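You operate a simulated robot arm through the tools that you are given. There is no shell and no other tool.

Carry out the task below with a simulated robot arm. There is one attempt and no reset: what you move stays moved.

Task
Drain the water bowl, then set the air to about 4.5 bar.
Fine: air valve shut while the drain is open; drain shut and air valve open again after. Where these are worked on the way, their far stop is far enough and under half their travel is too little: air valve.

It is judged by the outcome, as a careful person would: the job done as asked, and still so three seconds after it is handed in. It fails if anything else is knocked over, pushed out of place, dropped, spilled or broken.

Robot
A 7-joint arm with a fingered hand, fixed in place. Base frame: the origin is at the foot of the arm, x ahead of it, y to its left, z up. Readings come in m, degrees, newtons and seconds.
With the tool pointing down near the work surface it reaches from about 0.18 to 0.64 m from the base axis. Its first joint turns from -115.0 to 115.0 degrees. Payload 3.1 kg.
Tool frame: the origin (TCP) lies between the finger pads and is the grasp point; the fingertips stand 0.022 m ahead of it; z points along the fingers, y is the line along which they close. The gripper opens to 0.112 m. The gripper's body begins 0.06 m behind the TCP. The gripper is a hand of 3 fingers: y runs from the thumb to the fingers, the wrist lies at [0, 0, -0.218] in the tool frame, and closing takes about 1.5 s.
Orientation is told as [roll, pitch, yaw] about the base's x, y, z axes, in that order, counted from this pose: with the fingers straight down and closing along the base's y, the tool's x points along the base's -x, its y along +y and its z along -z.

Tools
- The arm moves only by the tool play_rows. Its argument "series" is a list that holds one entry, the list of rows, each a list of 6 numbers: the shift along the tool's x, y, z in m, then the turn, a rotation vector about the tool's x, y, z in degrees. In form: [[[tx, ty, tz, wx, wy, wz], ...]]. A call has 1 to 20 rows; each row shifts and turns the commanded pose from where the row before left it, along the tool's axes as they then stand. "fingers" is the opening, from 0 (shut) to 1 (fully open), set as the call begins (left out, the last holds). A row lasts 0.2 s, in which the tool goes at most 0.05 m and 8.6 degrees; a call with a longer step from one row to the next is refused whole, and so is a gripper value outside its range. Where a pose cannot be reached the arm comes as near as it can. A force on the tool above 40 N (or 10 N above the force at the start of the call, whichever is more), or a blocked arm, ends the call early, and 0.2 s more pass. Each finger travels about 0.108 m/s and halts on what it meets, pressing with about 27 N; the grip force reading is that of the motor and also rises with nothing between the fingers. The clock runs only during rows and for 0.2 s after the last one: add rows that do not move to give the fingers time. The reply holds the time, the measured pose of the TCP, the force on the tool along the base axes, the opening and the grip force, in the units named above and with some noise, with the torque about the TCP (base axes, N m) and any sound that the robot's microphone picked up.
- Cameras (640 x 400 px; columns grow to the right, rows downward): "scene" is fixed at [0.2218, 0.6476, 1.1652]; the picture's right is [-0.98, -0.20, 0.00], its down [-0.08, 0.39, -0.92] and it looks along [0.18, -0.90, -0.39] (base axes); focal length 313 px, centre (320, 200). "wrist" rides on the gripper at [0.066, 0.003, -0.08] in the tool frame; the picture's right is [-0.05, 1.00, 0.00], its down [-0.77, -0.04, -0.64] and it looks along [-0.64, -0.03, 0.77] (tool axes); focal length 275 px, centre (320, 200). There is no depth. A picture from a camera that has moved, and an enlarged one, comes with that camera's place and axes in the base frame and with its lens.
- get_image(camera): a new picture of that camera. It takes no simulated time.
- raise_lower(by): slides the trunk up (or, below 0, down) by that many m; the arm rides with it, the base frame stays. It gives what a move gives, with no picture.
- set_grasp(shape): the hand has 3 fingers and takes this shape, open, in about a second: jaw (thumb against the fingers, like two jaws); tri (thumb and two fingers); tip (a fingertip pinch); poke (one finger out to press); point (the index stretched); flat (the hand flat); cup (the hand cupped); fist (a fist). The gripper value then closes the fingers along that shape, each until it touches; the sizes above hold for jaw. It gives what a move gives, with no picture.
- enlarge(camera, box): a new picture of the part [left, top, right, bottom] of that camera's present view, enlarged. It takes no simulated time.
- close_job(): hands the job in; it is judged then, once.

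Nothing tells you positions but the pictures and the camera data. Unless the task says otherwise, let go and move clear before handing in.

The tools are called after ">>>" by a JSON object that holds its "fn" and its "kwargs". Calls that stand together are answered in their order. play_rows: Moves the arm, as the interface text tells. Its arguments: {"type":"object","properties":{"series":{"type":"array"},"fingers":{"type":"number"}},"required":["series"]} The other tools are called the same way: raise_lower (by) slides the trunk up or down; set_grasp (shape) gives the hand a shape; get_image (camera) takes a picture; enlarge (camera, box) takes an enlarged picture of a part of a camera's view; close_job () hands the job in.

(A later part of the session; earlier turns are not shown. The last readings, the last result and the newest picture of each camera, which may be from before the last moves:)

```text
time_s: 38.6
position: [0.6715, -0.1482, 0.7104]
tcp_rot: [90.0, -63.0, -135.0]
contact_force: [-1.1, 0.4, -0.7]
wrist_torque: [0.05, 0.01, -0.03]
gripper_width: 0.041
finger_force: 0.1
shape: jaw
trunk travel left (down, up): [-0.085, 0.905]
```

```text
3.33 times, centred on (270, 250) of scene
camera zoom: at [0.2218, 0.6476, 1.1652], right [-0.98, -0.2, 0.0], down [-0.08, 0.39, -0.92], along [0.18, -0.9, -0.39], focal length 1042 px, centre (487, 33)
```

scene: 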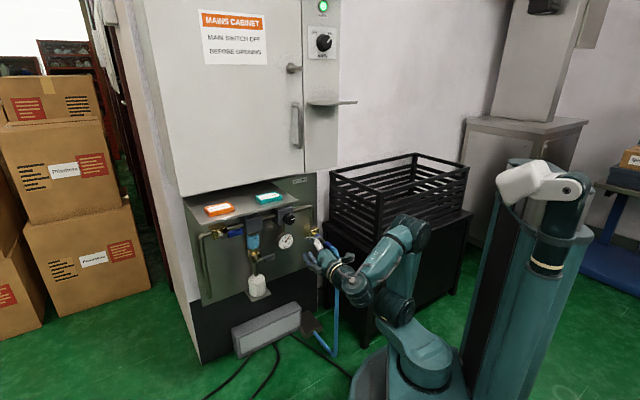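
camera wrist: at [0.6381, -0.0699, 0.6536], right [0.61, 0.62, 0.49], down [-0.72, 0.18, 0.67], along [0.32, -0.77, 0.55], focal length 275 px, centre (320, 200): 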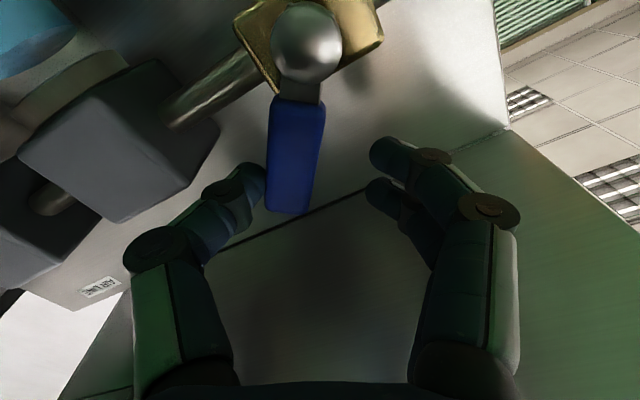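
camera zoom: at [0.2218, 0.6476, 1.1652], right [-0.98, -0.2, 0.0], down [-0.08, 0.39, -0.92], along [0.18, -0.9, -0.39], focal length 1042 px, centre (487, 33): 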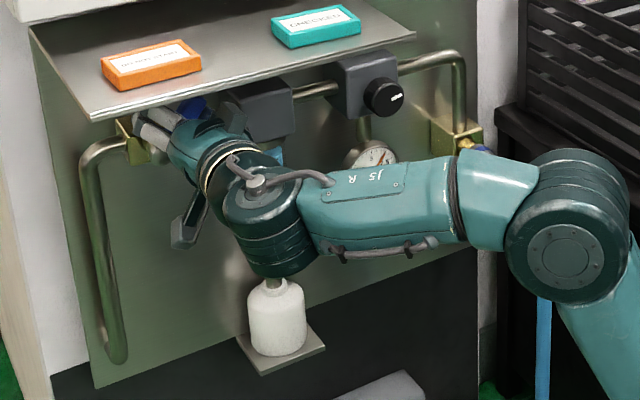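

The handle is following the thumb at low force. I'll continue to the far stop.

>>> {"fn": "play_rows", "kwargs": {"series": [[[0.0004, 0.0064, 0, 0, 0, -7.5], [0.0004, 0.0064, 0, 0, 0, -7.5], [0.0004, 0.0064, 0, 0, 0, -7.5], [0.0004, 0.0064, 0, 0, 0, -7.5], [0.0004, 0.0064, 0, 0, 0, -7.5], [0, 0, 0, 0, 0, 0]]]}}

>>> {"fn": "get_image", "kwargs": {"camera": "wrist"}}

>>> {"fn": "enlarge", "kwargs": {"camera": "scene", "box": [190, 190, 350, 310]}}

```text
time_s: 40.0
position: [0.6935, -0.1266, 0.7141]
tcp_rot: [-90.1, -79.4, 45.0]
contact_force: [-0.6, -1.3, -0.6]
wrist_torque: [-0.01, -0.03, -0.03]
gripper_width: 0.0406
finger_force: 0.0
shape: jaw
trunk travel left (down, up): [-0.085, 0.905]
```

```text
taken
camera wrist: at [0.6304, -0.0774, 0.6501], right [0.7, 0.7, -0.14], down [-0.37, 0.53, 0.76], along [0.61, -0.48, 0.63], focal length 275 px, centre (320, 200)
```

wrist: 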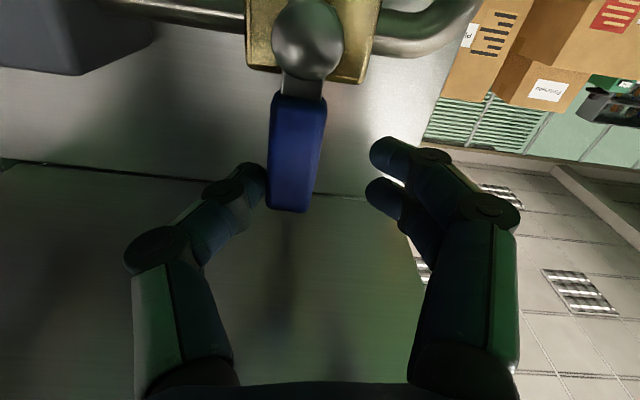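

```text
3.33 times, centred on (270, 250) of scene
camera zoom: at [0.2218, 0.6476, 1.1652], right [-0.98, -0.2, 0.0], down [-0.08, 0.39, -0.92], along [0.18, -0.9, -0.39], focal length 1042 px, centre (487, 33)
```

zoom: 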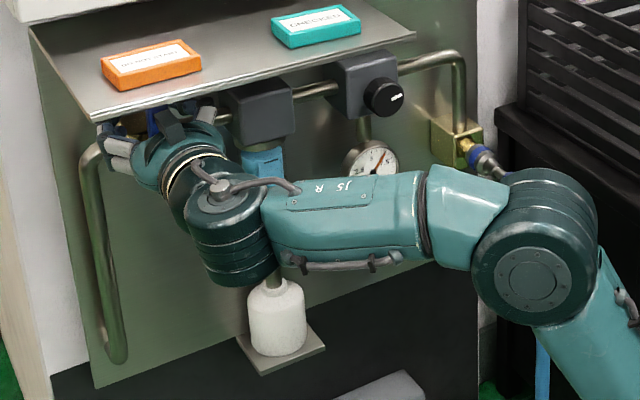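

Force is still low and the handle is about vertical. I'll push a little further to feel for the stop.

>>> {"fn": "play_rows", "kwargs": {"series": [[[0.0002, 0.0043, 0, 0, 0, -5], [0.0002, 0.0043, 0, 0, 0, -5], [0, 0, 0, 0, 0, 0]]]}}

>>> {"fn": "get_image", "kwargs": {"camera": "wrist"}}

```text
time_s: 40.8
position: [0.699, -0.1222, 0.7105]
tcp_rot: [-89.8, -69.5, 44.6]
contact_force: [-9.1, -4.5, -7.2]
wrist_torque: [0.28, -0.15, -0.22]
gripper_width: 0.046
finger_force: 0.1
shape: jaw
trunk travel left (down, up): [-0.085, 0.905]
```

```text
taken
camera wrist: at [0.6277, -0.0806, 0.6499], right [0.67, 0.67, -0.31], down [-0.28, 0.62, 0.74], along [0.68, -0.41, 0.6], focal length 275 px, centre (320, 200)
```

wrist: 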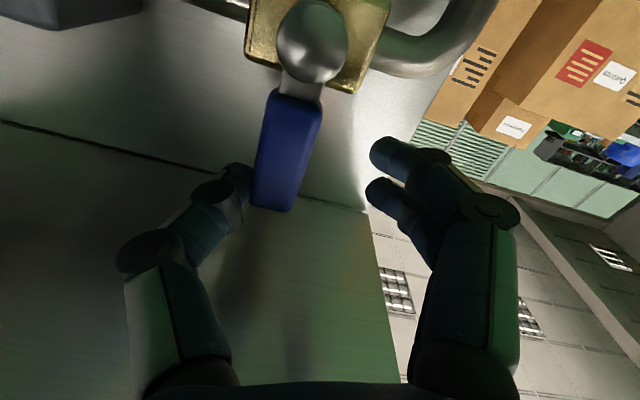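

That is the stop: force rose and the handle stayed put, so the air valve is shut. I'll relax off the handle, back straight out, and check the valve and gauge.

>>> {"fn": "play_rows", "kwargs": {"series": [[[0.0002, -0.0043, 0, 0, 0, 5], [0.0002, -0.0043, 0, 0, 0, 5], [0.0002, -0.0043, 0, 0, 0, 5], [0, 0, -0.02, 0, 0, 0], [0, 0, -0.025, 0, 0, 0], [0, 0, -0.025, 0, 0, 0], [0, 0, -0.03, 0, 0, 0], [0, 0, -0.03, 0, 0, 0], [0, 0, 0, 0, 0, 0]]]}}

>>> {"fn": "get_image", "kwargs": {"camera": "wrist"}}

>>> {"fn": "enlarge", "kwargs": {"camera": "scene", "box": [190, 190, 350, 310]}}

>>> {"fn": "enlarge", "kwargs": {"camera": "scene", "box": [265, 225, 305, 255]}}

```text
time_s: 42.8
position: [0.5969, -0.0361, 0.7137]
tcp_rot: [-90.1, -84.4, 45.0]
contact_force: [0.2, -0.4, -0.1]
wrist_torque: [0.06, -0.02, -0.03]
gripper_width: 0.0394
finger_force: 0.0
shape: jaw
trunk travel left (down, up): [-0.085, 0.905]
```

```text
taken
camera wrist: at [0.5382, 0.0185, 0.6484], right [0.71, 0.71, -0.05], down [-0.42, 0.48, 0.77], along [0.57, -0.52, 0.64], focal length 275 px, centre (320, 200)
```

wrist: 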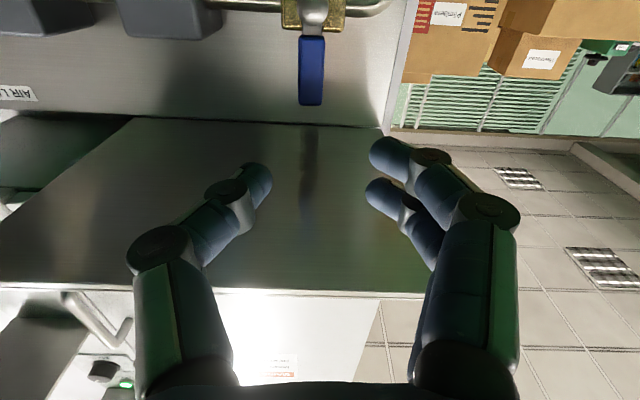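

```text
3.33 times, centred on (270, 250) of scene
camera zoom: at [0.2218, 0.6476, 1.1652], right [-0.98, -0.2, 0.0], down [-0.08, 0.39, -0.92], along [0.18, -0.9, -0.39], focal length 1042 px, centre (487, 33)
```

zoom: 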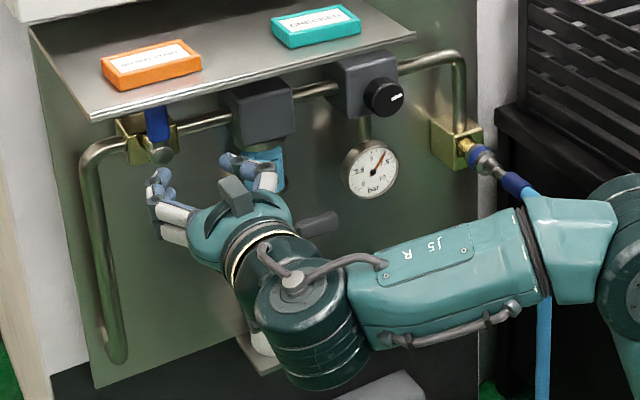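

```text
13.33 times, centred on (285, 240) of scene
camera zoom: at [0.2218, 0.6476, 1.1652], right [-0.98, -0.2, 0.0], down [-0.08, 0.39, -0.92], along [0.18, -0.9, -0.39], focal length 4168 px, centre (787, -333)
```

zoom: 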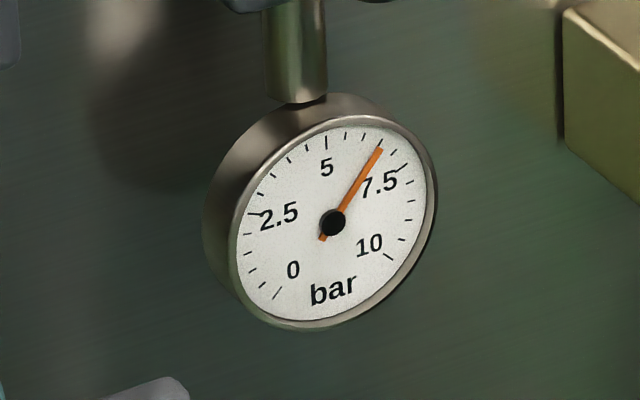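

The air valve is vertical and shut, and the gauge holds about 6.5 bar. Next is the drain. I'll turn the hand so the camera is on the left and line up in front of the grey lever.

>>> {"fn": "play_rows", "kwargs": {"series": [[[0, 0, 0, 0, 0, 7.96], [0, 0, 0, 0, 0, 7.96], [0, 0, 0, 0, 0, 7.96], [0, 0, 0, 0, 0, 7.96], [0, 0, 0, 0, 0, 7.96], [0, 0, 0, 0, 0, 7.96], [0, 0, 0, 0, 0, 7.96], [0, 0, 0, 0, 0, 7.96], [0, 0, 0, 0, 0, 7.96], [0, 0, 0, 0, 0, 7.96], [0, 0, 0, 0, 0, 7.96], [0, 0, 0, 0, 0, 7.96], [-0.0277, -0.0305, 0, 0, 0, 0], [-0.0277, -0.0305, 0, 0, 0, 0], [-0.0277, -0.0305, 0, 0, 0, 0], [-0.0277, -0.0305, 0, 0, 0, 0], [-0.0277, -0.0305, 0, 0, 0, 0], [-0.0277, -0.0305, 0, 0, 0, 0], [0, 0, 0, 0, 0, 0]]]}}

>>> {"fn": "get_image", "kwargs": {"camera": "wrist"}}

>>> {"fn": "get_image", "kwargs": {"camera": "scene"}}

```text
time_s: 46.8
position: [0.4802, -0.1546, 0.5307]
tcp_rot: [90.0, -0.1, -135.0]
contact_force: [-0.1, -0.1, 0.3]
wrist_torque: [-0.03, -0.02, 0.03]
gripper_width: 0.0396
finger_force: 0.0
shape: jaw
trunk travel left (down, up): [-0.085, 0.905]
```

```text
taken
camera wrist: at [0.4697, -0.0519, 0.5364], right [-0.03, -0.03, 1.0], down [-0.99, -0.1, -0.04], along [0.1, -0.99, -0.03], focal length 275 px, centre (320, 200)
```

wrist: 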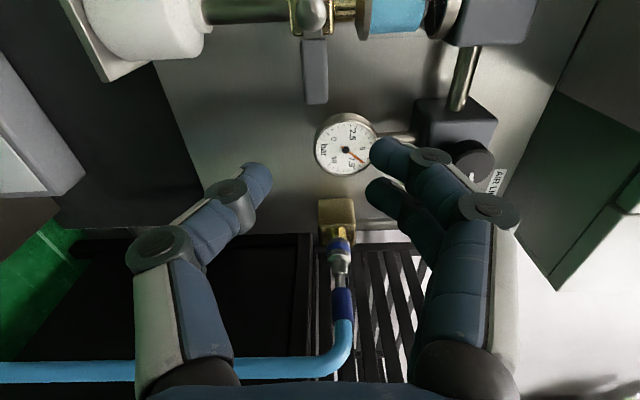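

```text
taken
```

scene: 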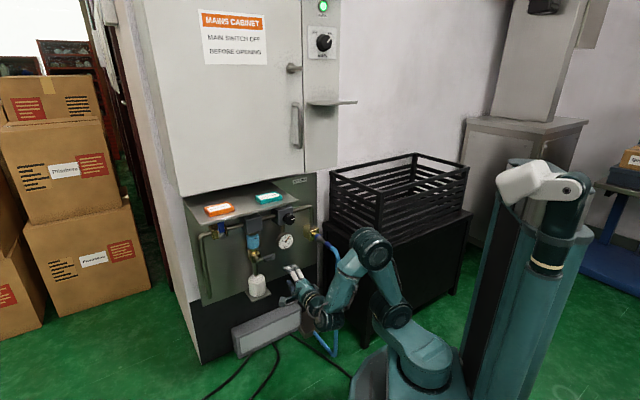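

The lever is centred within a few millimetres. I'll advance toward it.

>>> {"fn": "play_rows", "kwargs": {"series": [[[0, -0.003, 0.03, 0, 0, 0], [0, 0, 0.03, 0, 0, 0], [0, 0, 0.03, 0, 0, 0], [0, 0, 0, 0, 0, 0]]]}}

>>> {"fn": "get_image", "kwargs": {"camera": "wrist"}}

```text
time_s: 47.8
position: [0.544, -0.2196, 0.5304]
tcp_rot: [89.9, 0.0, -135.0]
contact_force: [-0.6, -0.9, 0.4]
wrist_torque: [0.02, 0.02, -0.01]
gripper_width: 0.0396
finger_force: 0.0
shape: jaw
trunk travel left (down, up): [-0.085, 0.905]
```

```text
taken
camera wrist: at [0.5344, -0.1166, 0.5349], right [-0.03, -0.03, 1.0], down [-0.99, -0.1, -0.04], along [0.1, -0.99, -0.03], focal length 275 px, centre (320, 200)
```

wrist: 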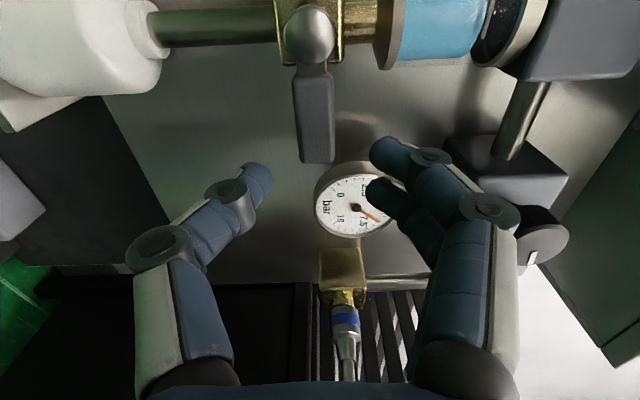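

Still centred. I'll move the final 42 mm in to straddle the drain lever.

>>> {"fn": "play_rows", "kwargs": {"series": [[[0, -0.001, 0.015, 0, 0, 0], [0, 0, 0.015, 0, 0, 0], [0, 0, 0.012, 0, 0, 0], [0, 0, 0, 0, 0, 0]]]}}

>>> {"fn": "get_image", "kwargs": {"camera": "wrist"}}

```text
time_s: 48.8
position: [0.5744, -0.2489, 0.5296]
tcp_rot: [90.0, 0.0, -135.0]
contact_force: [-0.6, -0.2, 0.3]
wrist_torque: [0.0, 0.02, 0.02]
gripper_width: 0.0393
finger_force: 0.0
shape: jaw
trunk travel left (down, up): [-0.085, 0.905]
```

```text
taken
camera wrist: at [0.5648, -0.146, 0.5336], right [-0.03, -0.03, 1.0], down [-0.99, -0.1, -0.04], along [0.1, -0.99, -0.03], focal length 275 px, centre (320, 200)
```

wrist: 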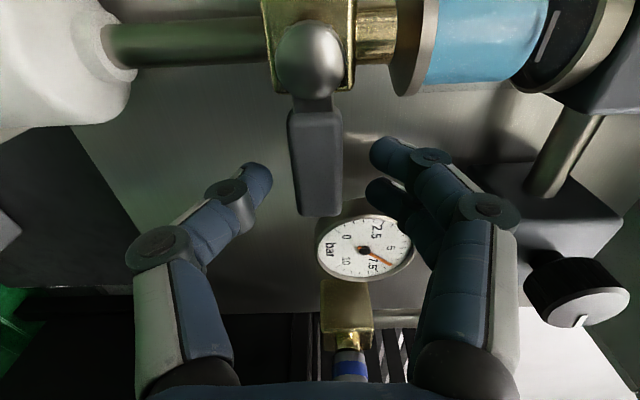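

The lever is caged, with the pivot about 46 mm away. I'll test swinging it up.

>>> {"fn": "play_rows", "kwargs": {"series": [[[0.0004, 0.006, 0, 0, 0, -7.5], [0.0004, 0.006, 0, 0, 0, -7.5], [0.0004, 0.006, 0, 0, 0, -7.5], [0, 0, 0, 0, 0, 0]]]}}

>>> {"fn": "get_image", "kwargs": {"camera": "wrist"}}

```text
time_s: 49.8
position: [0.5772, -0.2442, 0.5446]
tcp_rot: [89.8, -22.6, -134.8]
contact_force: [1.3, 4.6, -7.5]
wrist_torque: [0.27, -0.02, 0.03]
gripper_width: 0.0454
finger_force: 0.1
shape: jaw
trunk travel left (down, up): [-0.085, 0.905]
```

```text
taken
camera wrist: at [0.5645, -0.1447, 0.5233], right [0.24, 0.24, 0.94], down [-0.96, -0.07, 0.27], along [0.13, -0.97, 0.21], focal length 275 px, centre (320, 200)
```

wrist: 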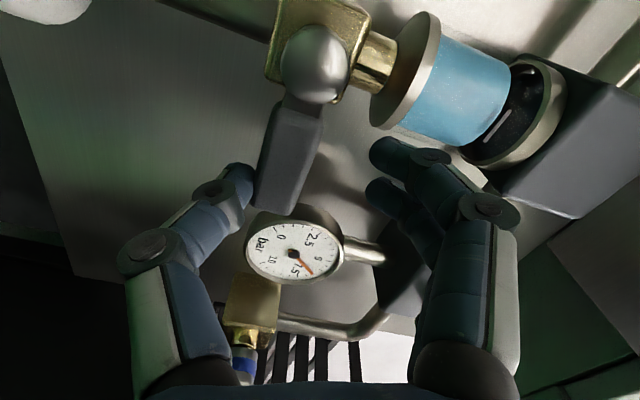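

Up is blocked for the drain (7.5 N, lever unmoved), so it opens downward. I'll reverse and swing down with the fingers on top.

>>> {"fn": "play_rows", "kwargs": {"series": [[[0.0004, -0.006, 0, 0, 0, 7.5], [0.0004, -0.006, 0, 0, 0, 7.5], [0.0004, -0.006, 0, 0, 0, 7.5], [0.0004, -0.006, 0, 0, 0, 7.5], [0.0004, -0.006, 0, 0, 0, 7.5], [0.0004, -0.006, 0, 0, 0, 7.5], [0, 0, 0, 0, 0, 0]]]}}

>>> {"fn": "get_image", "kwargs": {"camera": "wrist"}}

>>> {"fn": "enlarge", "kwargs": {"camera": "scene", "box": [190, 190, 350, 310]}}

```text
time_s: 51.4
position: [0.5768, -0.2465, 0.5091]
tcp_rot: [90.0, 22.7, -135.0]
contact_force: [-1.0, -1.0, 0.4]
wrist_torque: [0.0, 0.0, 0.02]
gripper_width: 0.0404
finger_force: 0.2
shape: jaw
trunk travel left (down, up): [-0.085, 0.905]
```

```text
taken
camera wrist: at [0.562, -0.1475, 0.5385], right [-0.3, -0.3, 0.9], down [-0.94, -0.04, -0.33], along [0.14, -0.95, -0.27], focal length 275 px, centre (320, 200)
```

wrist: 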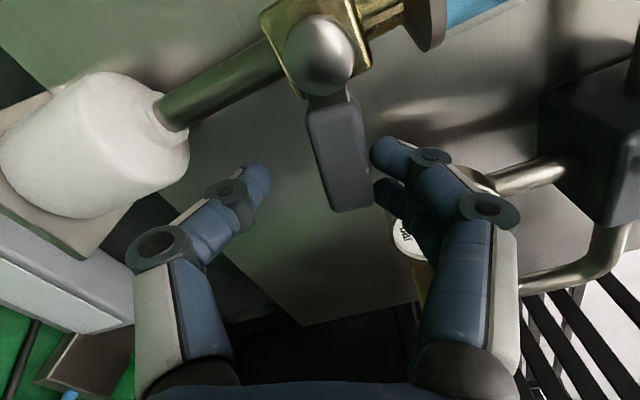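

```text
3.33 times, centred on (270, 250) of scene
camera zoom: at [0.2218, 0.6476, 1.1652], right [-0.98, -0.2, 0.0], down [-0.08, 0.39, -0.92], along [0.18, -0.9, -0.39], focal length 1042 px, centre (487, 33)
```

zoom: 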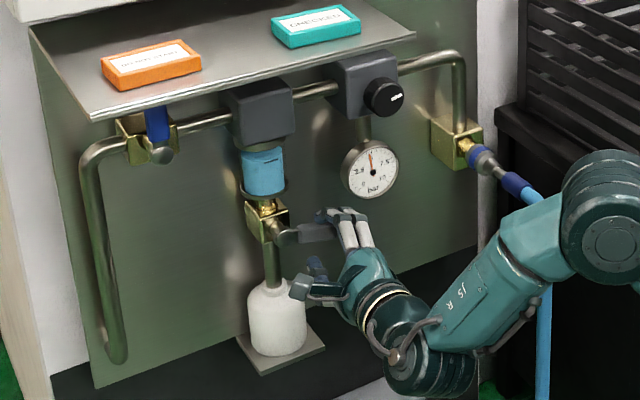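

It moves down freely and the gauge has begun to fall, so the drain is opening. I'll continue to the far stop, watching the bottle clearance.

>>> {"fn": "play_rows", "kwargs": {"series": [[[0.0004, -0.006, 0, 0, 0, 7.5], [0.0004, -0.006, 0, 0, 0, 7.5], [0.0004, -0.006, 0, 0, 0, 7.5], [0.0004, -0.006, 0, 0, 0, 7.5], [0, 0, 0, 0, 0, 0]]]}}

>>> {"fn": "get_image", "kwargs": {"camera": "wrist"}}

>>> {"fn": "enlarge", "kwargs": {"camera": "scene", "box": [190, 190, 350, 310]}}

```text
time_s: 52.6
position: [0.6109, -0.2317, 0.4942]
tcp_rot: [89.5, 52.3, -135.5]
contact_force: [-1.5, -3.3, 0.2]
wrist_torque: [0.03, -0.02, 0.03]
gripper_width: 0.0409
finger_force: 0.2
shape: jaw
out of reach, approached as far as the arm can: row 3, 4
trunk travel left (down, up): [-0.085, 0.905]
```

```text
taken
camera wrist: at [0.5819, -0.1486, 0.551], right [-0.58, -0.58, 0.57], down [-0.76, 0.14, -0.63], along [0.28, -0.8, -0.53], focal length 275 px, centre (320, 200)
```

wrist: 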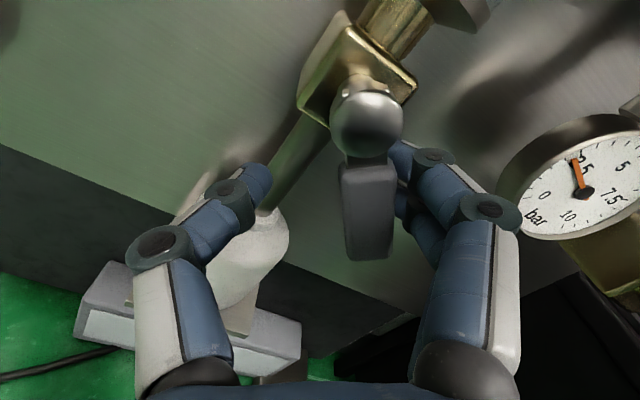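

```text
3.33 times, centred on (270, 250) of scene
camera zoom: at [0.2218, 0.6476, 1.1652], right [-0.98, -0.2, 0.0], down [-0.08, 0.39, -0.92], along [0.18, -0.9, -0.39], focal length 1042 px, centre (487, 33)
```

zoom: 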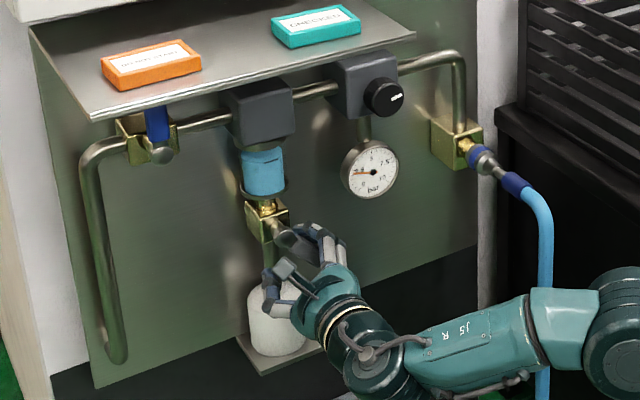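

The wrist reached its turning limit on that last part and drifted slightly, but forces are low and the drain is clearly open (gauge falling). I'll unwind a little, staying inside the cage slack, and back straight out.

>>> {"fn": "play_rows", "kwargs": {"series": [[[0.0004, 0.004, -0.012, 0, 0, -7.5], [0.0004, 0.004, -0.015, 0, 0, -7.5], [0, 0, -0.02, 0, 0, 0], [0, 0, -0.025, 0, 0, 0], [0, 0, -0.03, 0, 0, 0], [0, 0, 0, 0, 0, 0]]]}}

>>> {"fn": "get_image", "kwargs": {"camera": "wrist"}}

>>> {"fn": "enlarge", "kwargs": {"camera": "scene", "box": [190, 190, 350, 310]}}

```text
time_s: 54.0
position: [0.5428, -0.1728, 0.4972]
tcp_rot: [89.4, 36.3, -137.1]
contact_force: [-1.0, -0.1, -0.6]
wrist_torque: [-0.03, 0.0, 0.06]
gripper_width: 0.0396
finger_force: 0.1
shape: jaw
out of reach, approached as far as the arm can: row 5
trunk travel left (down, up): [-0.085, 0.905]
```

```text
taken
camera wrist: at [0.5257, -0.0808, 0.5409], right [-0.45, -0.43, 0.78], down [-0.88, 0.06, -0.48], along [0.17, -0.9, -0.41], focal length 275 px, centre (320, 200)
```

wrist: 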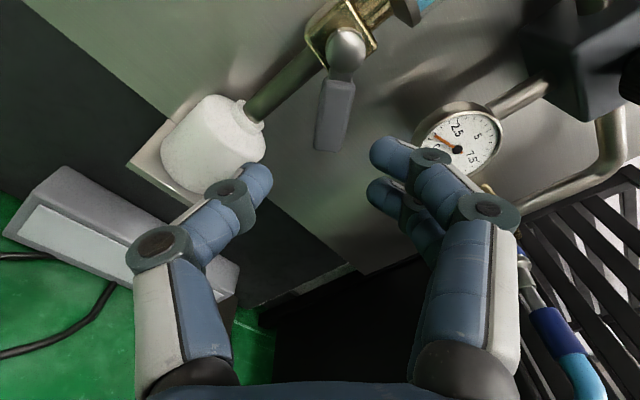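

```text
3.33 times, centred on (270, 250) of scene
camera zoom: at [0.2218, 0.6476, 1.1652], right [-0.98, -0.2, 0.0], down [-0.08, 0.39, -0.92], along [0.18, -0.9, -0.39], focal length 1042 px, centre (487, 33)
```

zoom: 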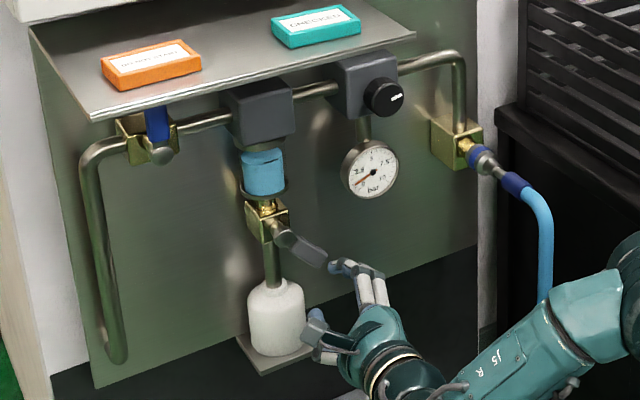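

The drain lever is about half open. I'll check the bowl and gauge before pushing it further.

>>> {"fn": "enlarge", "kwargs": {"camera": "scene", "box": [235, 225, 295, 270]}}

>>> {"fn": "enlarge", "kwargs": {"camera": "wrist", "box": [270, 0, 510, 180]}}

```text
8.89 times, centred on (265, 248) of scene
camera zoom: at [0.2218, 0.6476, 1.1652], right [-0.98, -0.2, 0.0], down [-0.08, 0.39, -0.92], along [0.18, -0.9, -0.39], focal length 2779 px, centre (809, -222)
```

zoom: 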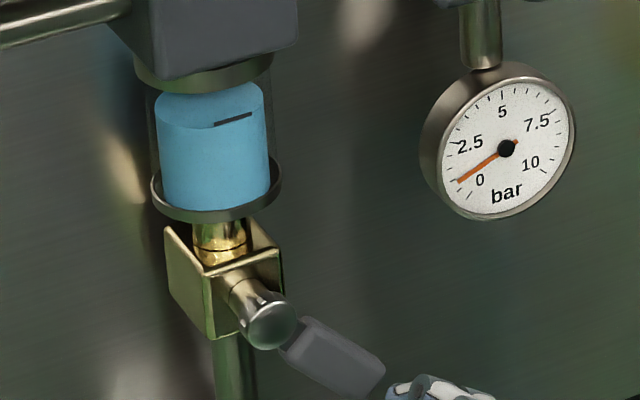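

```text
2.22 times, centred on (390, 90) of wrist
camera zoom: at [0.5257, -0.0808, 0.5409], right [-0.45, -0.43, 0.78], down [-0.88, 0.06, -0.48], along [0.17, -0.9, -0.41], focal length 612 px, centre (164, 444)
```

zoom: 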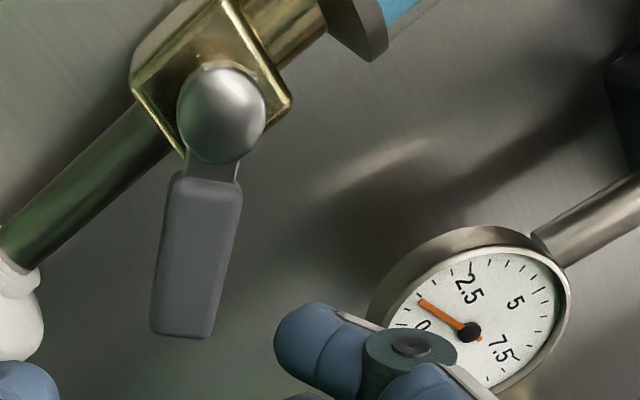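

Pressure is almost gone but the bowl is still nearly full, so I want the drain fully open. I'll turn the hand the other way round, camera right and below, so it can finish the downward swing within its range.

>>> {"fn": "play_rows", "kwargs": {"series": [[[0, 0, -0.02, 0, 0, -7.5], [0, 0, -0.02, 0, 0, -7.5], [0, 0, 0, 0, 0, -7.5], [0, 0, 0, 0, 0, -7.5], [0, 0, 0, 0, 0, -7.5], [0, 0, 0, 0, 0, -7.5], [0, 0, 0, 0, 0, -7.5], [0, 0, 0, 0, 0, -7.5], [0, 0, 0, 0, 0, -7.5], [0, 0, 0, 0, 0, -7.5], [0, 0, 0, 0, 0, -7.5], [0, 0, 0, 0, 0, -7.5], [0, 0, 0, 0, 0, -7.5], [0, 0, 0, 0, 0, -7.5], [0, 0, 0, 0, 0, -7.5], [0, 0, 0, 0, 0, -7.5], [0, 0, 0, 0, 0, -7.5], [0, 0, 0, 0, 0, 0]]]}}

>>> {"fn": "get_image", "kwargs": {"camera": "wrist"}}

>>> {"fn": "get_image", "kwargs": {"camera": "scene"}}

```text
time_s: 57.8
position: [0.5077, -0.1324, 0.5054]
tcp_rot: [-92.2, -89.9, 47.1]
contact_force: [-0.7, -0.5, -0.4]
wrist_torque: [0.03, 0.0, -0.03]
gripper_width: 0.0395
finger_force: 0.0
shape: jaw
trunk travel left (down, up): [-0.085, 0.905]
```

```text
taken
camera wrist: at [0.454, -0.0742, 0.4411], right [0.71, 0.71, 0.05], down [-0.47, 0.42, 0.77], along [0.53, -0.57, 0.64], focal length 275 px, centre (320, 200)
```

wrist: 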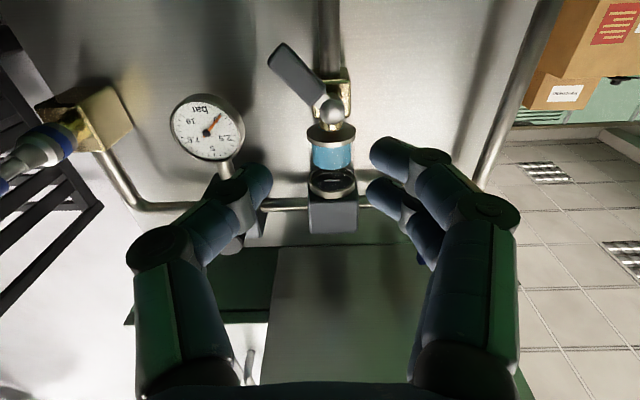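

```text
taken
```

scene: 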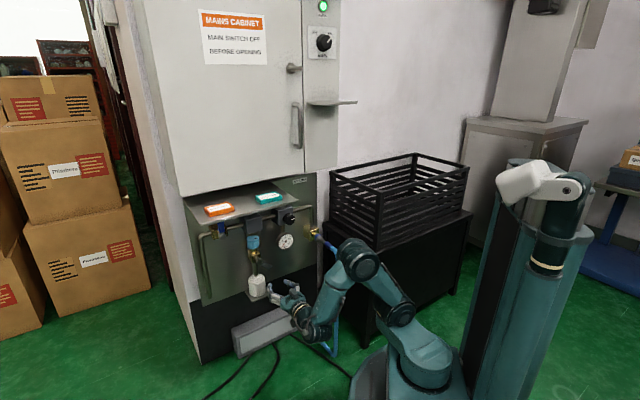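

The bowl is visibly emptying, with the water now at about half. I'll line up with the lever again while it drains, and watch the level.

>>> {"fn": "play_rows", "kwargs": {"series": [[[0.0075, -0.021, 0, 0, 0, 0], [0, 0, 0, 0, 0, -7.2], [0, 0, 0, 0, 0, -7.2], [0, 0, 0, 0, 0, -7.2], [0, 0, 0, 0, 0, -7.2], [0, 0, 0, 0, 0, -7.2], [0, 0, 0, 0, 0, -7.2], [0, 0, 0.025, 0, 0, 0], [0, 0, 0.025, 0, 0, 0], [0, 0, 0.02, 0, 0, 0], [0, 0, 0, 0, 0, 0]]]}}

>>> {"fn": "get_image", "kwargs": {"camera": "wrist"}}

>>> {"fn": "enlarge", "kwargs": {"camera": "scene", "box": [235, 225, 315, 285]}}

```text
time_s: 60.2
position: [0.5443, -0.1991, 0.4972]
tcp_rot: [-90.0, -46.8, 45.0]
contact_force: [-0.7, -0.1, 0.6]
wrist_torque: [-0.02, 0.0, 0.02]
gripper_width: 0.0395
finger_force: 0.1
shape: jaw
trunk travel left (down, up): [-0.085, 0.905]
```

```text
taken
camera wrist: at [0.4575, -0.1727, 0.4491], right [0.54, 0.54, -0.65], down [-0.09, 0.8, 0.59], along [0.84, -0.25, 0.48], focal length 275 px, centre (320, 200)
```

wrist: 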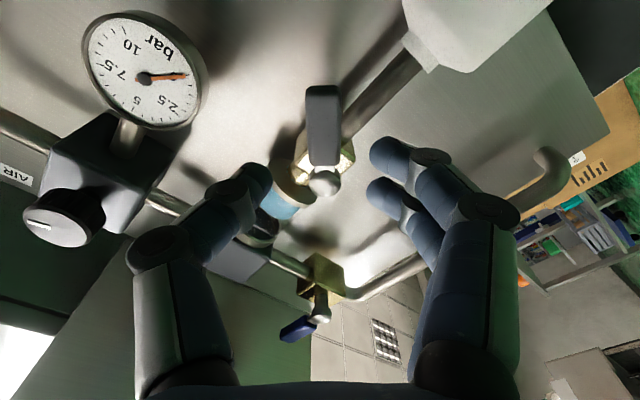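

```text
6.67 times, centred on (275, 255) of scene
camera zoom: at [0.2218, 0.6476, 1.1652], right [-0.98, -0.2, 0.0], down [-0.08, 0.39, -0.92], along [0.18, -0.9, -0.39], focal length 2084 px, centre (620, -167)
```

zoom: 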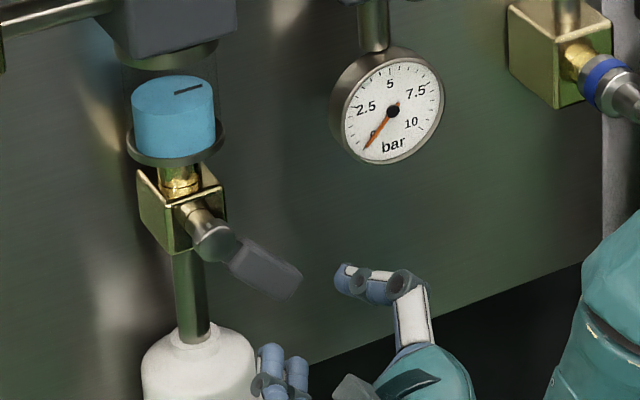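

The gauge is at 0 and the water is at about half and falling. The lever opening is enough, so I'll just wait and watch.

>>> {"fn": "play_rows", "kwargs": {"series": [[[0, 0, 0, 0, 0, 0], [0, 0, 0, 0, 0, 0], [0, 0, 0, 0, 0, 0], [0, 0, 0, 0, 0, 0], [0, 0, 0, 0, 0, 0], [0, 0, 0, 0, 0, 0], [0, 0, 0, 0, 0, 0], [0, 0, 0, 0, 0, 0], [0, 0, 0, 0, 0, 0], [0, 0, 0, 0, 0, 0], [0, 0, 0, 0, 0, 0], [0, 0, 0, 0, 0, 0], [0, 0, 0, 0, 0, 0], [0, 0, 0, 0, 0, 0], [0, 0, 0, 0, 0, 0], [0, 0, 0, 0, 0, 0], [0, 0, 0, 0, 0, 0], [0, 0, 0, 0, 0, 0], [0, 0, 0, 0, 0, 0], [0, 0, 0, 0, 0, 0]]]}}

>>> {"fn": "enlarge", "kwargs": {"camera": "scene", "box": [235, 225, 315, 285]}}

```text
time_s: 64.4
position: [0.5443, -0.198, 0.4968]
tcp_rot: [-90.0, -46.7, 45.1]
contact_force: [0.7, -0.1, -0.1]
wrist_torque: [-0.05, 0.01, 0.0]
gripper_width: 0.0394
finger_force: 0.1
shape: jaw
trunk travel left (down, up): [-0.085, 0.905]
```

```text
6.67 times, centred on (275, 255) of scene
camera zoom: at [0.2218, 0.6476, 1.1652], right [-0.98, -0.2, 0.0], down [-0.08, 0.39, -0.92], along [0.18, -0.9, -0.39], focal length 2084 px, centre (620, -167)
```

zoom: 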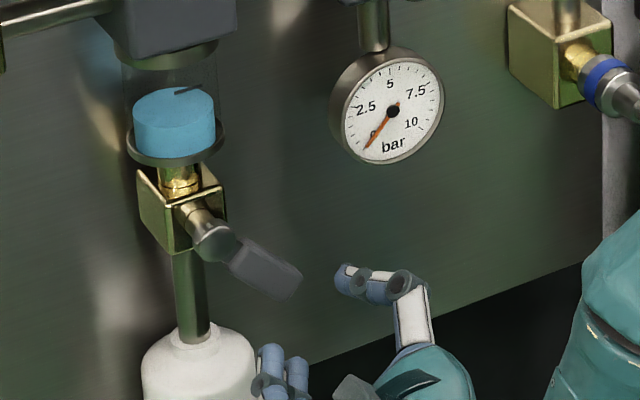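

It's dropping steadily. I'll wait longer.

>>> {"fn": "play_rows", "kwargs": {"series": [[[0, 0, 0, 0, 0, 0], [0, 0, 0, 0, 0, 0], [0, 0, 0, 0, 0, 0], [0, 0, 0, 0, 0, 0], [0, 0, 0, 0, 0, 0], [0, 0, 0, 0, 0, 0], [0, 0, 0, 0, 0, 0], [0, 0, 0, 0, 0, 0], [0, 0, 0, 0, 0, 0], [0, 0, 0, 0, 0, 0], [0, 0, 0, 0, 0, 0], [0, 0, 0, 0, 0, 0], [0, 0, 0, 0, 0, 0], [0, 0, 0, 0, 0, 0], [0, 0, 0, 0, 0, 0], [0, 0, 0, 0, 0, 0], [0, 0, 0, 0, 0, 0], [0, 0, 0, 0, 0, 0], [0, 0, 0, 0, 0, 0], [0, 0, 0, 0, 0, 0]]]}}

>>> {"fn": "play_rows", "kwargs": {"series": [[[0, 0, 0, 0, 0, 0], [0, 0, 0, 0, 0, 0], [0, 0, 0, 0, 0, 0], [0, 0, 0, 0, 0, 0], [0, 0, 0, 0, 0, 0], [0, 0, 0, 0, 0, 0], [0, 0, 0, 0, 0, 0], [0, 0, 0, 0, 0, 0], [0, 0, 0, 0, 0, 0], [0, 0, 0, 0, 0, 0], [0, 0, 0, 0, 0, 0], [0, 0, 0, 0, 0, 0], [0, 0, 0, 0, 0, 0], [0, 0, 0, 0, 0, 0], [0, 0, 0, 0, 0, 0], [0, 0, 0, 0, 0, 0], [0, 0, 0, 0, 0, 0], [0, 0, 0, 0, 0, 0], [0, 0, 0, 0, 0, 0], [0, 0, 0, 0, 0, 0]]]}}

>>> {"fn": "enlarge", "kwargs": {"camera": "scene", "box": [235, 225, 315, 285]}}

```text
time_s: 68.6
position: [0.5451, -0.1987, 0.497]
tcp_rot: [-90.0, -46.9, 44.9]
contact_force: [0.3, 0.1, 0.0]
wrist_torque: [0.01, -0.02, -0.01]
gripper_width: 0.0395
finger_force: 0.0
shape: jaw
trunk travel left (down, up): [-0.085, 0.905]
```

```text
time_s: 72.8
position: [0.5434, -0.1985, 0.4974]
tcp_rot: [-90.1, -46.8, 45.0]
contact_force: [0.6, -0.6, 0.1]
wrist_torque: [0.02, -0.01, 0.0]
gripper_width: 0.0395
finger_force: 0.0
shape: jaw
trunk travel left (down, up): [-0.085, 0.905]
```

```text
6.67 times, centred on (275, 255) of scene
camera zoom: at [0.2218, 0.6476, 1.1652], right [-0.98, -0.2, 0.0], down [-0.08, 0.39, -0.92], along [0.18, -0.9, -0.39], focal length 2084 px, centre (620, -167)
```

zoom: 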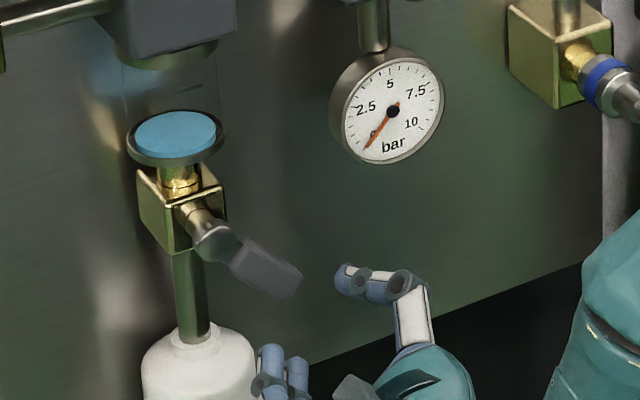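

Almost empty, with just a thin disc at the bottom. I'll wait a little more to be certain.

>>> {"fn": "play_rows", "kwargs": {"series": [[[0, 0, 0, 0, 0, 0], [0, 0, 0, 0, 0, 0], [0, 0, 0, 0, 0, 0], [0, 0, 0, 0, 0, 0], [0, 0, 0, 0, 0, 0], [0, 0, 0, 0, 0, 0], [0, 0, 0, 0, 0, 0], [0, 0, 0, 0, 0, 0], [0, 0, 0, 0, 0, 0], [0, 0, 0, 0, 0, 0], [0, 0, 0, 0, 0, 0], [0, 0, 0, 0, 0, 0], [0, 0, 0, 0, 0, 0], [0, 0, 0, 0, 0, 0], [0, 0, 0, 0, 0, 0], [0, 0, 0, 0, 0, 0], [0, 0, 0, 0, 0, 0], [0, 0, 0, 0, 0, 0], [0, 0, 0, 0, 0, 0], [0, 0, 0, 0, 0, 0]]]}}

>>> {"fn": "enlarge", "kwargs": {"camera": "scene", "box": [235, 225, 315, 285]}}

>>> {"fn": "get_image", "kwargs": {"camera": "wrist"}}

```text
time_s: 77.0
position: [0.5444, -0.1979, 0.4981]
tcp_rot: [-90.0, -46.7, 45.0]
contact_force: [0.1, 0.7, -0.3]
wrist_torque: [0.02, -0.01, 0.04]
gripper_width: 0.0395
finger_force: 0.1
shape: jaw
trunk travel left (down, up): [-0.085, 0.905]
```

```text
6.67 times, centred on (275, 255) of scene
camera zoom: at [0.2218, 0.6476, 1.1652], right [-0.98, -0.2, 0.0], down [-0.08, 0.39, -0.92], along [0.18, -0.9, -0.39], focal length 2084 px, centre (620, -167)
```

zoom: 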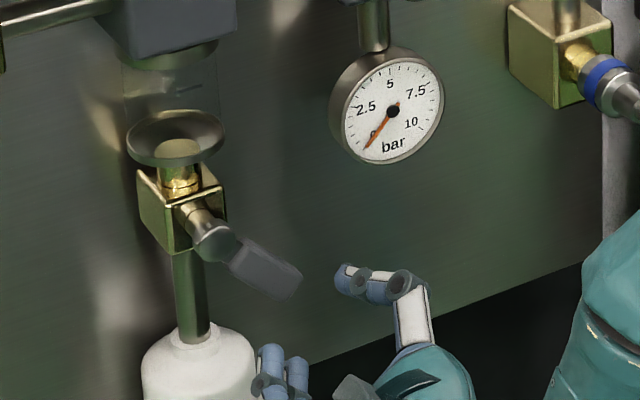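

```text
taken
camera wrist: at [0.4573, -0.1725, 0.4491], right [0.54, 0.54, -0.65], down [-0.1, 0.8, 0.59], along [0.84, -0.25, 0.48], focal length 275 px, centre (320, 200)
```

wrist: 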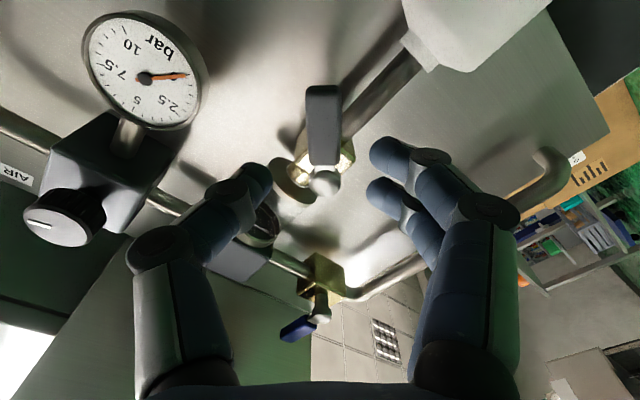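

The bowl is empty. Now I'll close the drain: advance the cage over the lever, which is well aligned, and check before swinging it back up.

>>> {"fn": "play_rows", "kwargs": {"series": [[[0, 0, 0.015, 0, 0, 0], [0, 0, 0.015, 0, 0, 0], [0, 0, 0.012, 0, 0, 0], [0, 0, 0.011, 0, 0, 0], [0, 0, 0, 0, 0, 0]]]}}

>>> {"fn": "get_image", "kwargs": {"camera": "wrist"}}

>>> {"fn": "enlarge", "kwargs": {"camera": "scene", "box": [190, 190, 350, 310]}}

```text
time_s: 78.2
position: [0.5815, -0.2367, 0.4976]
tcp_rot: [-90.0, -46.8, 45.0]
contact_force: [0.5, 0.1, 0.4]
wrist_torque: [-0.01, -0.03, -0.01]
gripper_width: 0.0391
finger_force: 0.1
shape: jaw
trunk travel left (down, up): [-0.085, 0.905]
```

```text
taken
camera wrist: at [0.4939, -0.2098, 0.4489], right [0.54, 0.54, -0.65], down [-0.09, 0.8, 0.59], along [0.84, -0.25, 0.48], focal length 275 px, centre (320, 200)
```

wrist: 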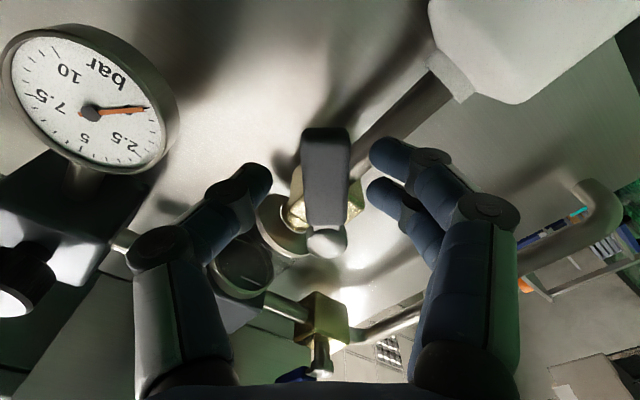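

```text
3.33 times, centred on (270, 250) of scene
camera zoom: at [0.2218, 0.6476, 1.1652], right [-0.98, -0.2, 0.0], down [-0.08, 0.39, -0.92], along [0.18, -0.9, -0.39], focal length 1042 px, centre (487, 33)
```

zoom: 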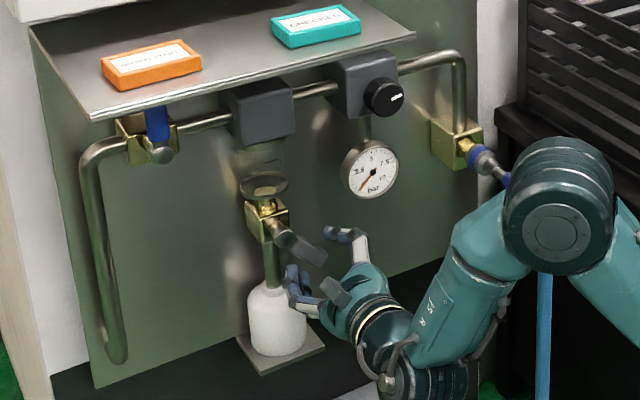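

Caged. I'll swing the drain lever back up to horizontal.

>>> {"fn": "play_rows", "kwargs": {"series": [[[-0.0004, -0.006, 0, 0, 0, -7.5], [-0.0004, -0.006, 0, 0, 0, -7.5], [-0.0004, -0.006, 0, 0, 0, -7.5], [-0.0004, -0.006, 0, 0, 0, -7.5], [-0.0004, -0.006, 0, 0, 0, -7.5], [-0.0004, -0.006, 0, 0, 0, -7.5], [-0.0004, -0.006, 0, 0, 0, -7.5], [0, 0, 0, 0, 0, 0]]]}}

>>> {"fn": "get_image", "kwargs": {"camera": "wrist"}}

>>> {"fn": "enlarge", "kwargs": {"camera": "scene", "box": [190, 190, 350, 310]}}

```text
time_s: 80.0
position: [0.5712, -0.2439, 0.536]
tcp_rot: [-89.9, 5.7, 45.1]
contact_force: [0.2, 0.0, -1.5]
wrist_torque: [0.05, -0.02, 0.05]
gripper_width: 0.0404
finger_force: 0.1
shape: jaw
trunk travel left (down, up): [-0.085, 0.905]
```

```text
taken
camera wrist: at [0.4675, -0.2352, 0.5408], right [-0.04, -0.04, -1.0], down [0.1, 0.99, -0.04], along [0.99, -0.1, -0.04], focal length 275 px, centre (320, 200)
```

wrist: 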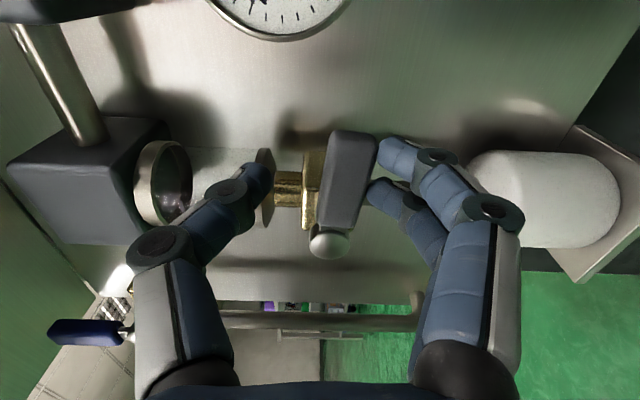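

```text
3.33 times, centred on (270, 250) of scene
camera zoom: at [0.2218, 0.6476, 1.1652], right [-0.98, -0.2, 0.0], down [-0.08, 0.39, -0.92], along [0.18, -0.9, -0.39], focal length 1042 px, centre (487, 33)
```

zoom: 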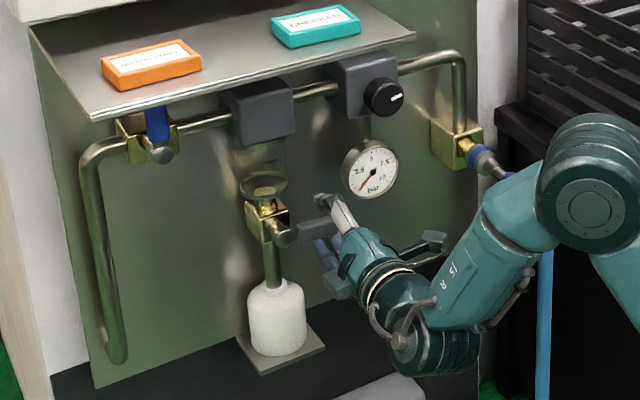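

Nearly closed. I'll push a little further to seat it on its stop.

>>> {"fn": "play_rows", "kwargs": {"series": [[[-0.0003, -0.0048, 0, 0, 0, -6], [-0.0003, -0.0048, 0, 0, 0, -6], [-0.0003, -0.0048, 0, 0, 0, -6], [0, 0, 0, 0, 0, 0]]]}}

>>> {"fn": "get_image", "kwargs": {"camera": "wrist"}}

>>> {"fn": "enlarge", "kwargs": {"camera": "scene", "box": [190, 190, 350, 310]}}

```text
time_s: 81.0
position: [0.5746, -0.2434, 0.5488]
tcp_rot: [-89.8, 23.8, 45.0]
contact_force: [-1.1, 2.8, -12.8]
wrist_torque: [0.33, 0.08, 0.03]
gripper_width: 0.0502
finger_force: 0.0
shape: jaw
trunk travel left (down, up): [-0.085, 0.905]
```

```text
taken
camera wrist: at [0.4734, -0.2306, 0.5746], right [-0.26, -0.25, -0.93], down [0.06, 0.96, -0.28], along [0.96, -0.13, -0.23], focal length 275 px, centre (320, 200)
```

wrist: 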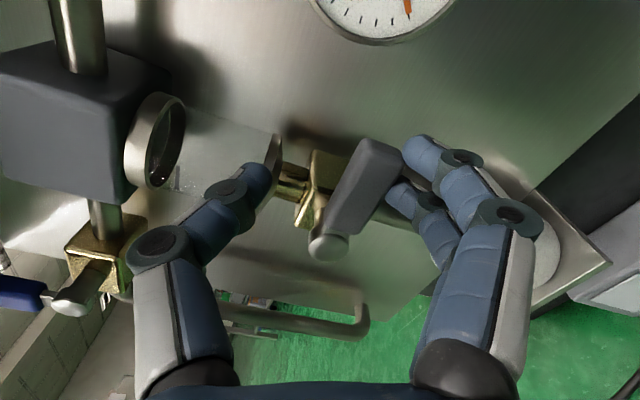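

```text
3.33 times, centred on (270, 250) of scene
camera zoom: at [0.2218, 0.6476, 1.1652], right [-0.98, -0.2, 0.0], down [-0.08, 0.39, -0.92], along [0.18, -0.9, -0.39], focal length 1042 px, centre (487, 33)
```

zoom: 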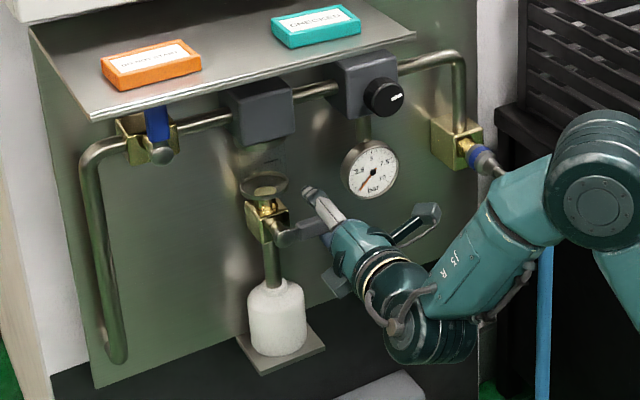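

The drain is on its closed stop. I'll relax off, back out, and verify.

>>> {"fn": "play_rows", "kwargs": {"series": [[[-0.0003, 0.0048, 0, 0, 0, 6], [-0.0003, 0.0048, 0, 0, 0, 6], [-0.0003, 0.0048, 0, 0, 0, 6], [0, 0.002, 0, 0, 0, 0], [0, 0, -0.02, 0, 0, 0], [0, 0, -0.025, 0, 0, 0], [0, 0, -0.03, 0, 0, 0], [0, 0, -0.03, 0, 0, 0], [0, 0, -0.03, 0, 0, 0], [0, 0, 0, 0, 0, 0]]]}}

>>> {"fn": "get_image", "kwargs": {"camera": "wrist"}}

>>> {"fn": "enlarge", "kwargs": {"camera": "scene", "box": [190, 190, 350, 310]}}

```text
time_s: 83.2
position: [0.4759, -0.1482, 0.5359]
tcp_rot: [-90.0, 5.7, 45.1]
contact_force: [0.6, 0.5, 0.9]
wrist_torque: [0.02, 0.0, 0.02]
gripper_width: 0.0396
finger_force: 0.0
shape: jaw
trunk travel left (down, up): [-0.085, 0.905]
```

```text
taken
camera wrist: at [0.3721, -0.1393, 0.5409], right [-0.04, -0.04, -1.0], down [0.1, 0.99, -0.04], along [0.99, -0.1, -0.03], focal length 275 px, centre (320, 200)
```

wrist: 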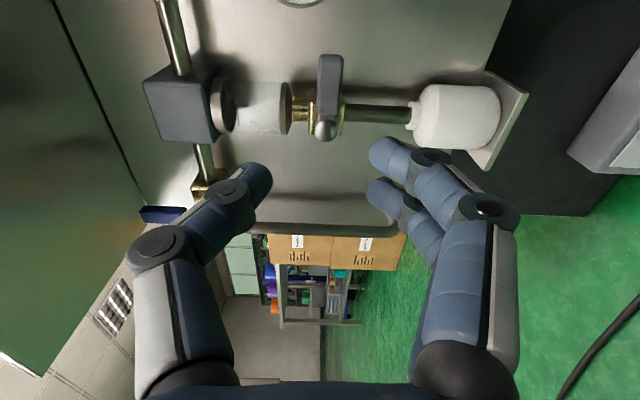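

```text
3.33 times, centred on (270, 250) of scene
camera zoom: at [0.2218, 0.6476, 1.1652], right [-0.98, -0.2, 0.0], down [-0.08, 0.39, -0.92], along [0.18, -0.9, -0.39], focal length 1042 px, centre (487, 33)
```

zoom: 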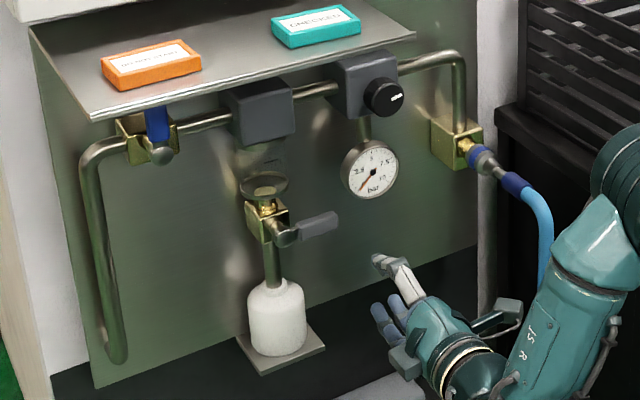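

The drain is closed. Next I'll reopen the air valve: turn the hand camera-down and move up in front of the blue handle.

>>> {"fn": "play_rows", "kwargs": {"series": [[[0, 0, 0, 0, 0, 7.975], [0, 0, 0, 0, 0, 7.975], [0, 0, 0, 0, 0, 7.975], [0, 0, 0, 0, 0, 7.975], [0, 0, 0, 0, 0, 7.975], [0, 0, 0, 0, 0, 7.975], [0, 0, 0, 0, 0, 7.975], [0, 0, 0, 0, 0, 7.975], [0, 0, 0, 0, 0, 7.975], [0, 0, 0, 0, 0, 7.975], [0, 0, 0, 0, 0, 7.975], [0, 0, 0, 0, 0, 7.975], [-0.0297, 0.0263, 0, 0, 0, 0], [-0.0297, 0.0263, 0, 0, 0, 0], [-0.0297, 0.0263, 0, 0, 0, 0], [-0.0297, 0.0263, 0, 0, 0, 0], [-0.0297, 0.0263, 0, 0, 0, 0], [-0.0297, 0.0263, 0, 0, 0, 0], [0, 0, 0, 0, 0, 0]]]}}

>>> {"fn": "get_image", "kwargs": {"camera": "wrist"}}

>>> {"fn": "enlarge", "kwargs": {"camera": "scene", "box": [190, 190, 350, 310]}}

```text
time_s: 87.2
position: [0.5851, -0.0404, 0.7121]
tcp_rot: [-90.9, -89.8, 45.8]
contact_force: [0.1, 0.3, -0.7]
wrist_torque: [0.0, -0.05, -0.01]
gripper_width: 0.0394
finger_force: 0.1
shape: jaw
trunk travel left (down, up): [-0.085, 0.905]
```

```text
taken
camera wrist: at [0.5314, 0.018, 0.647], right [0.71, 0.71, 0.05], down [-0.47, 0.42, 0.77], along [0.53, -0.57, 0.64], focal length 275 px, centre (320, 200)
```

wrist: 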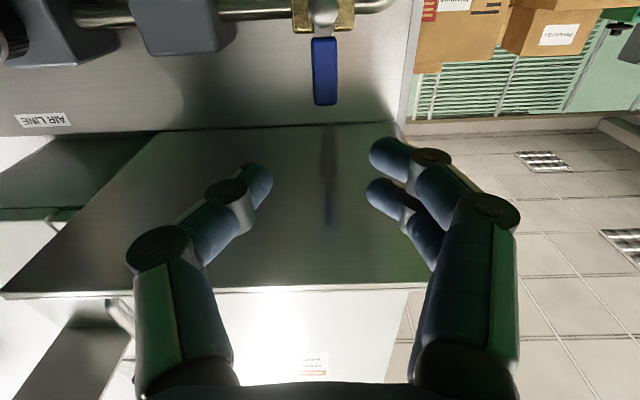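

```text
3.33 times, centred on (270, 250) of scene
camera zoom: at [0.2218, 0.6476, 1.1652], right [-0.98, -0.2, 0.0], down [-0.08, 0.39, -0.92], along [0.18, -0.9, -0.39], focal length 1042 px, centre (487, 33)
```

zoom: 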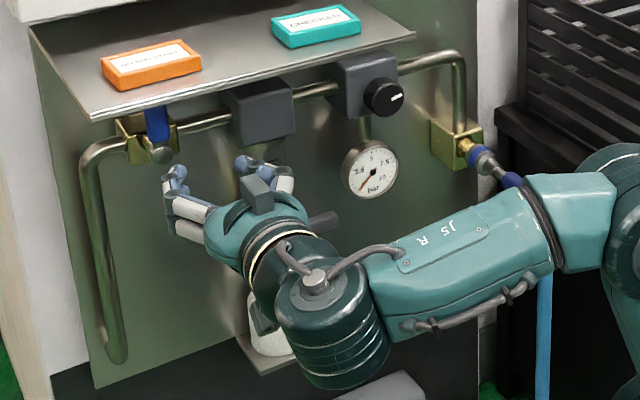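

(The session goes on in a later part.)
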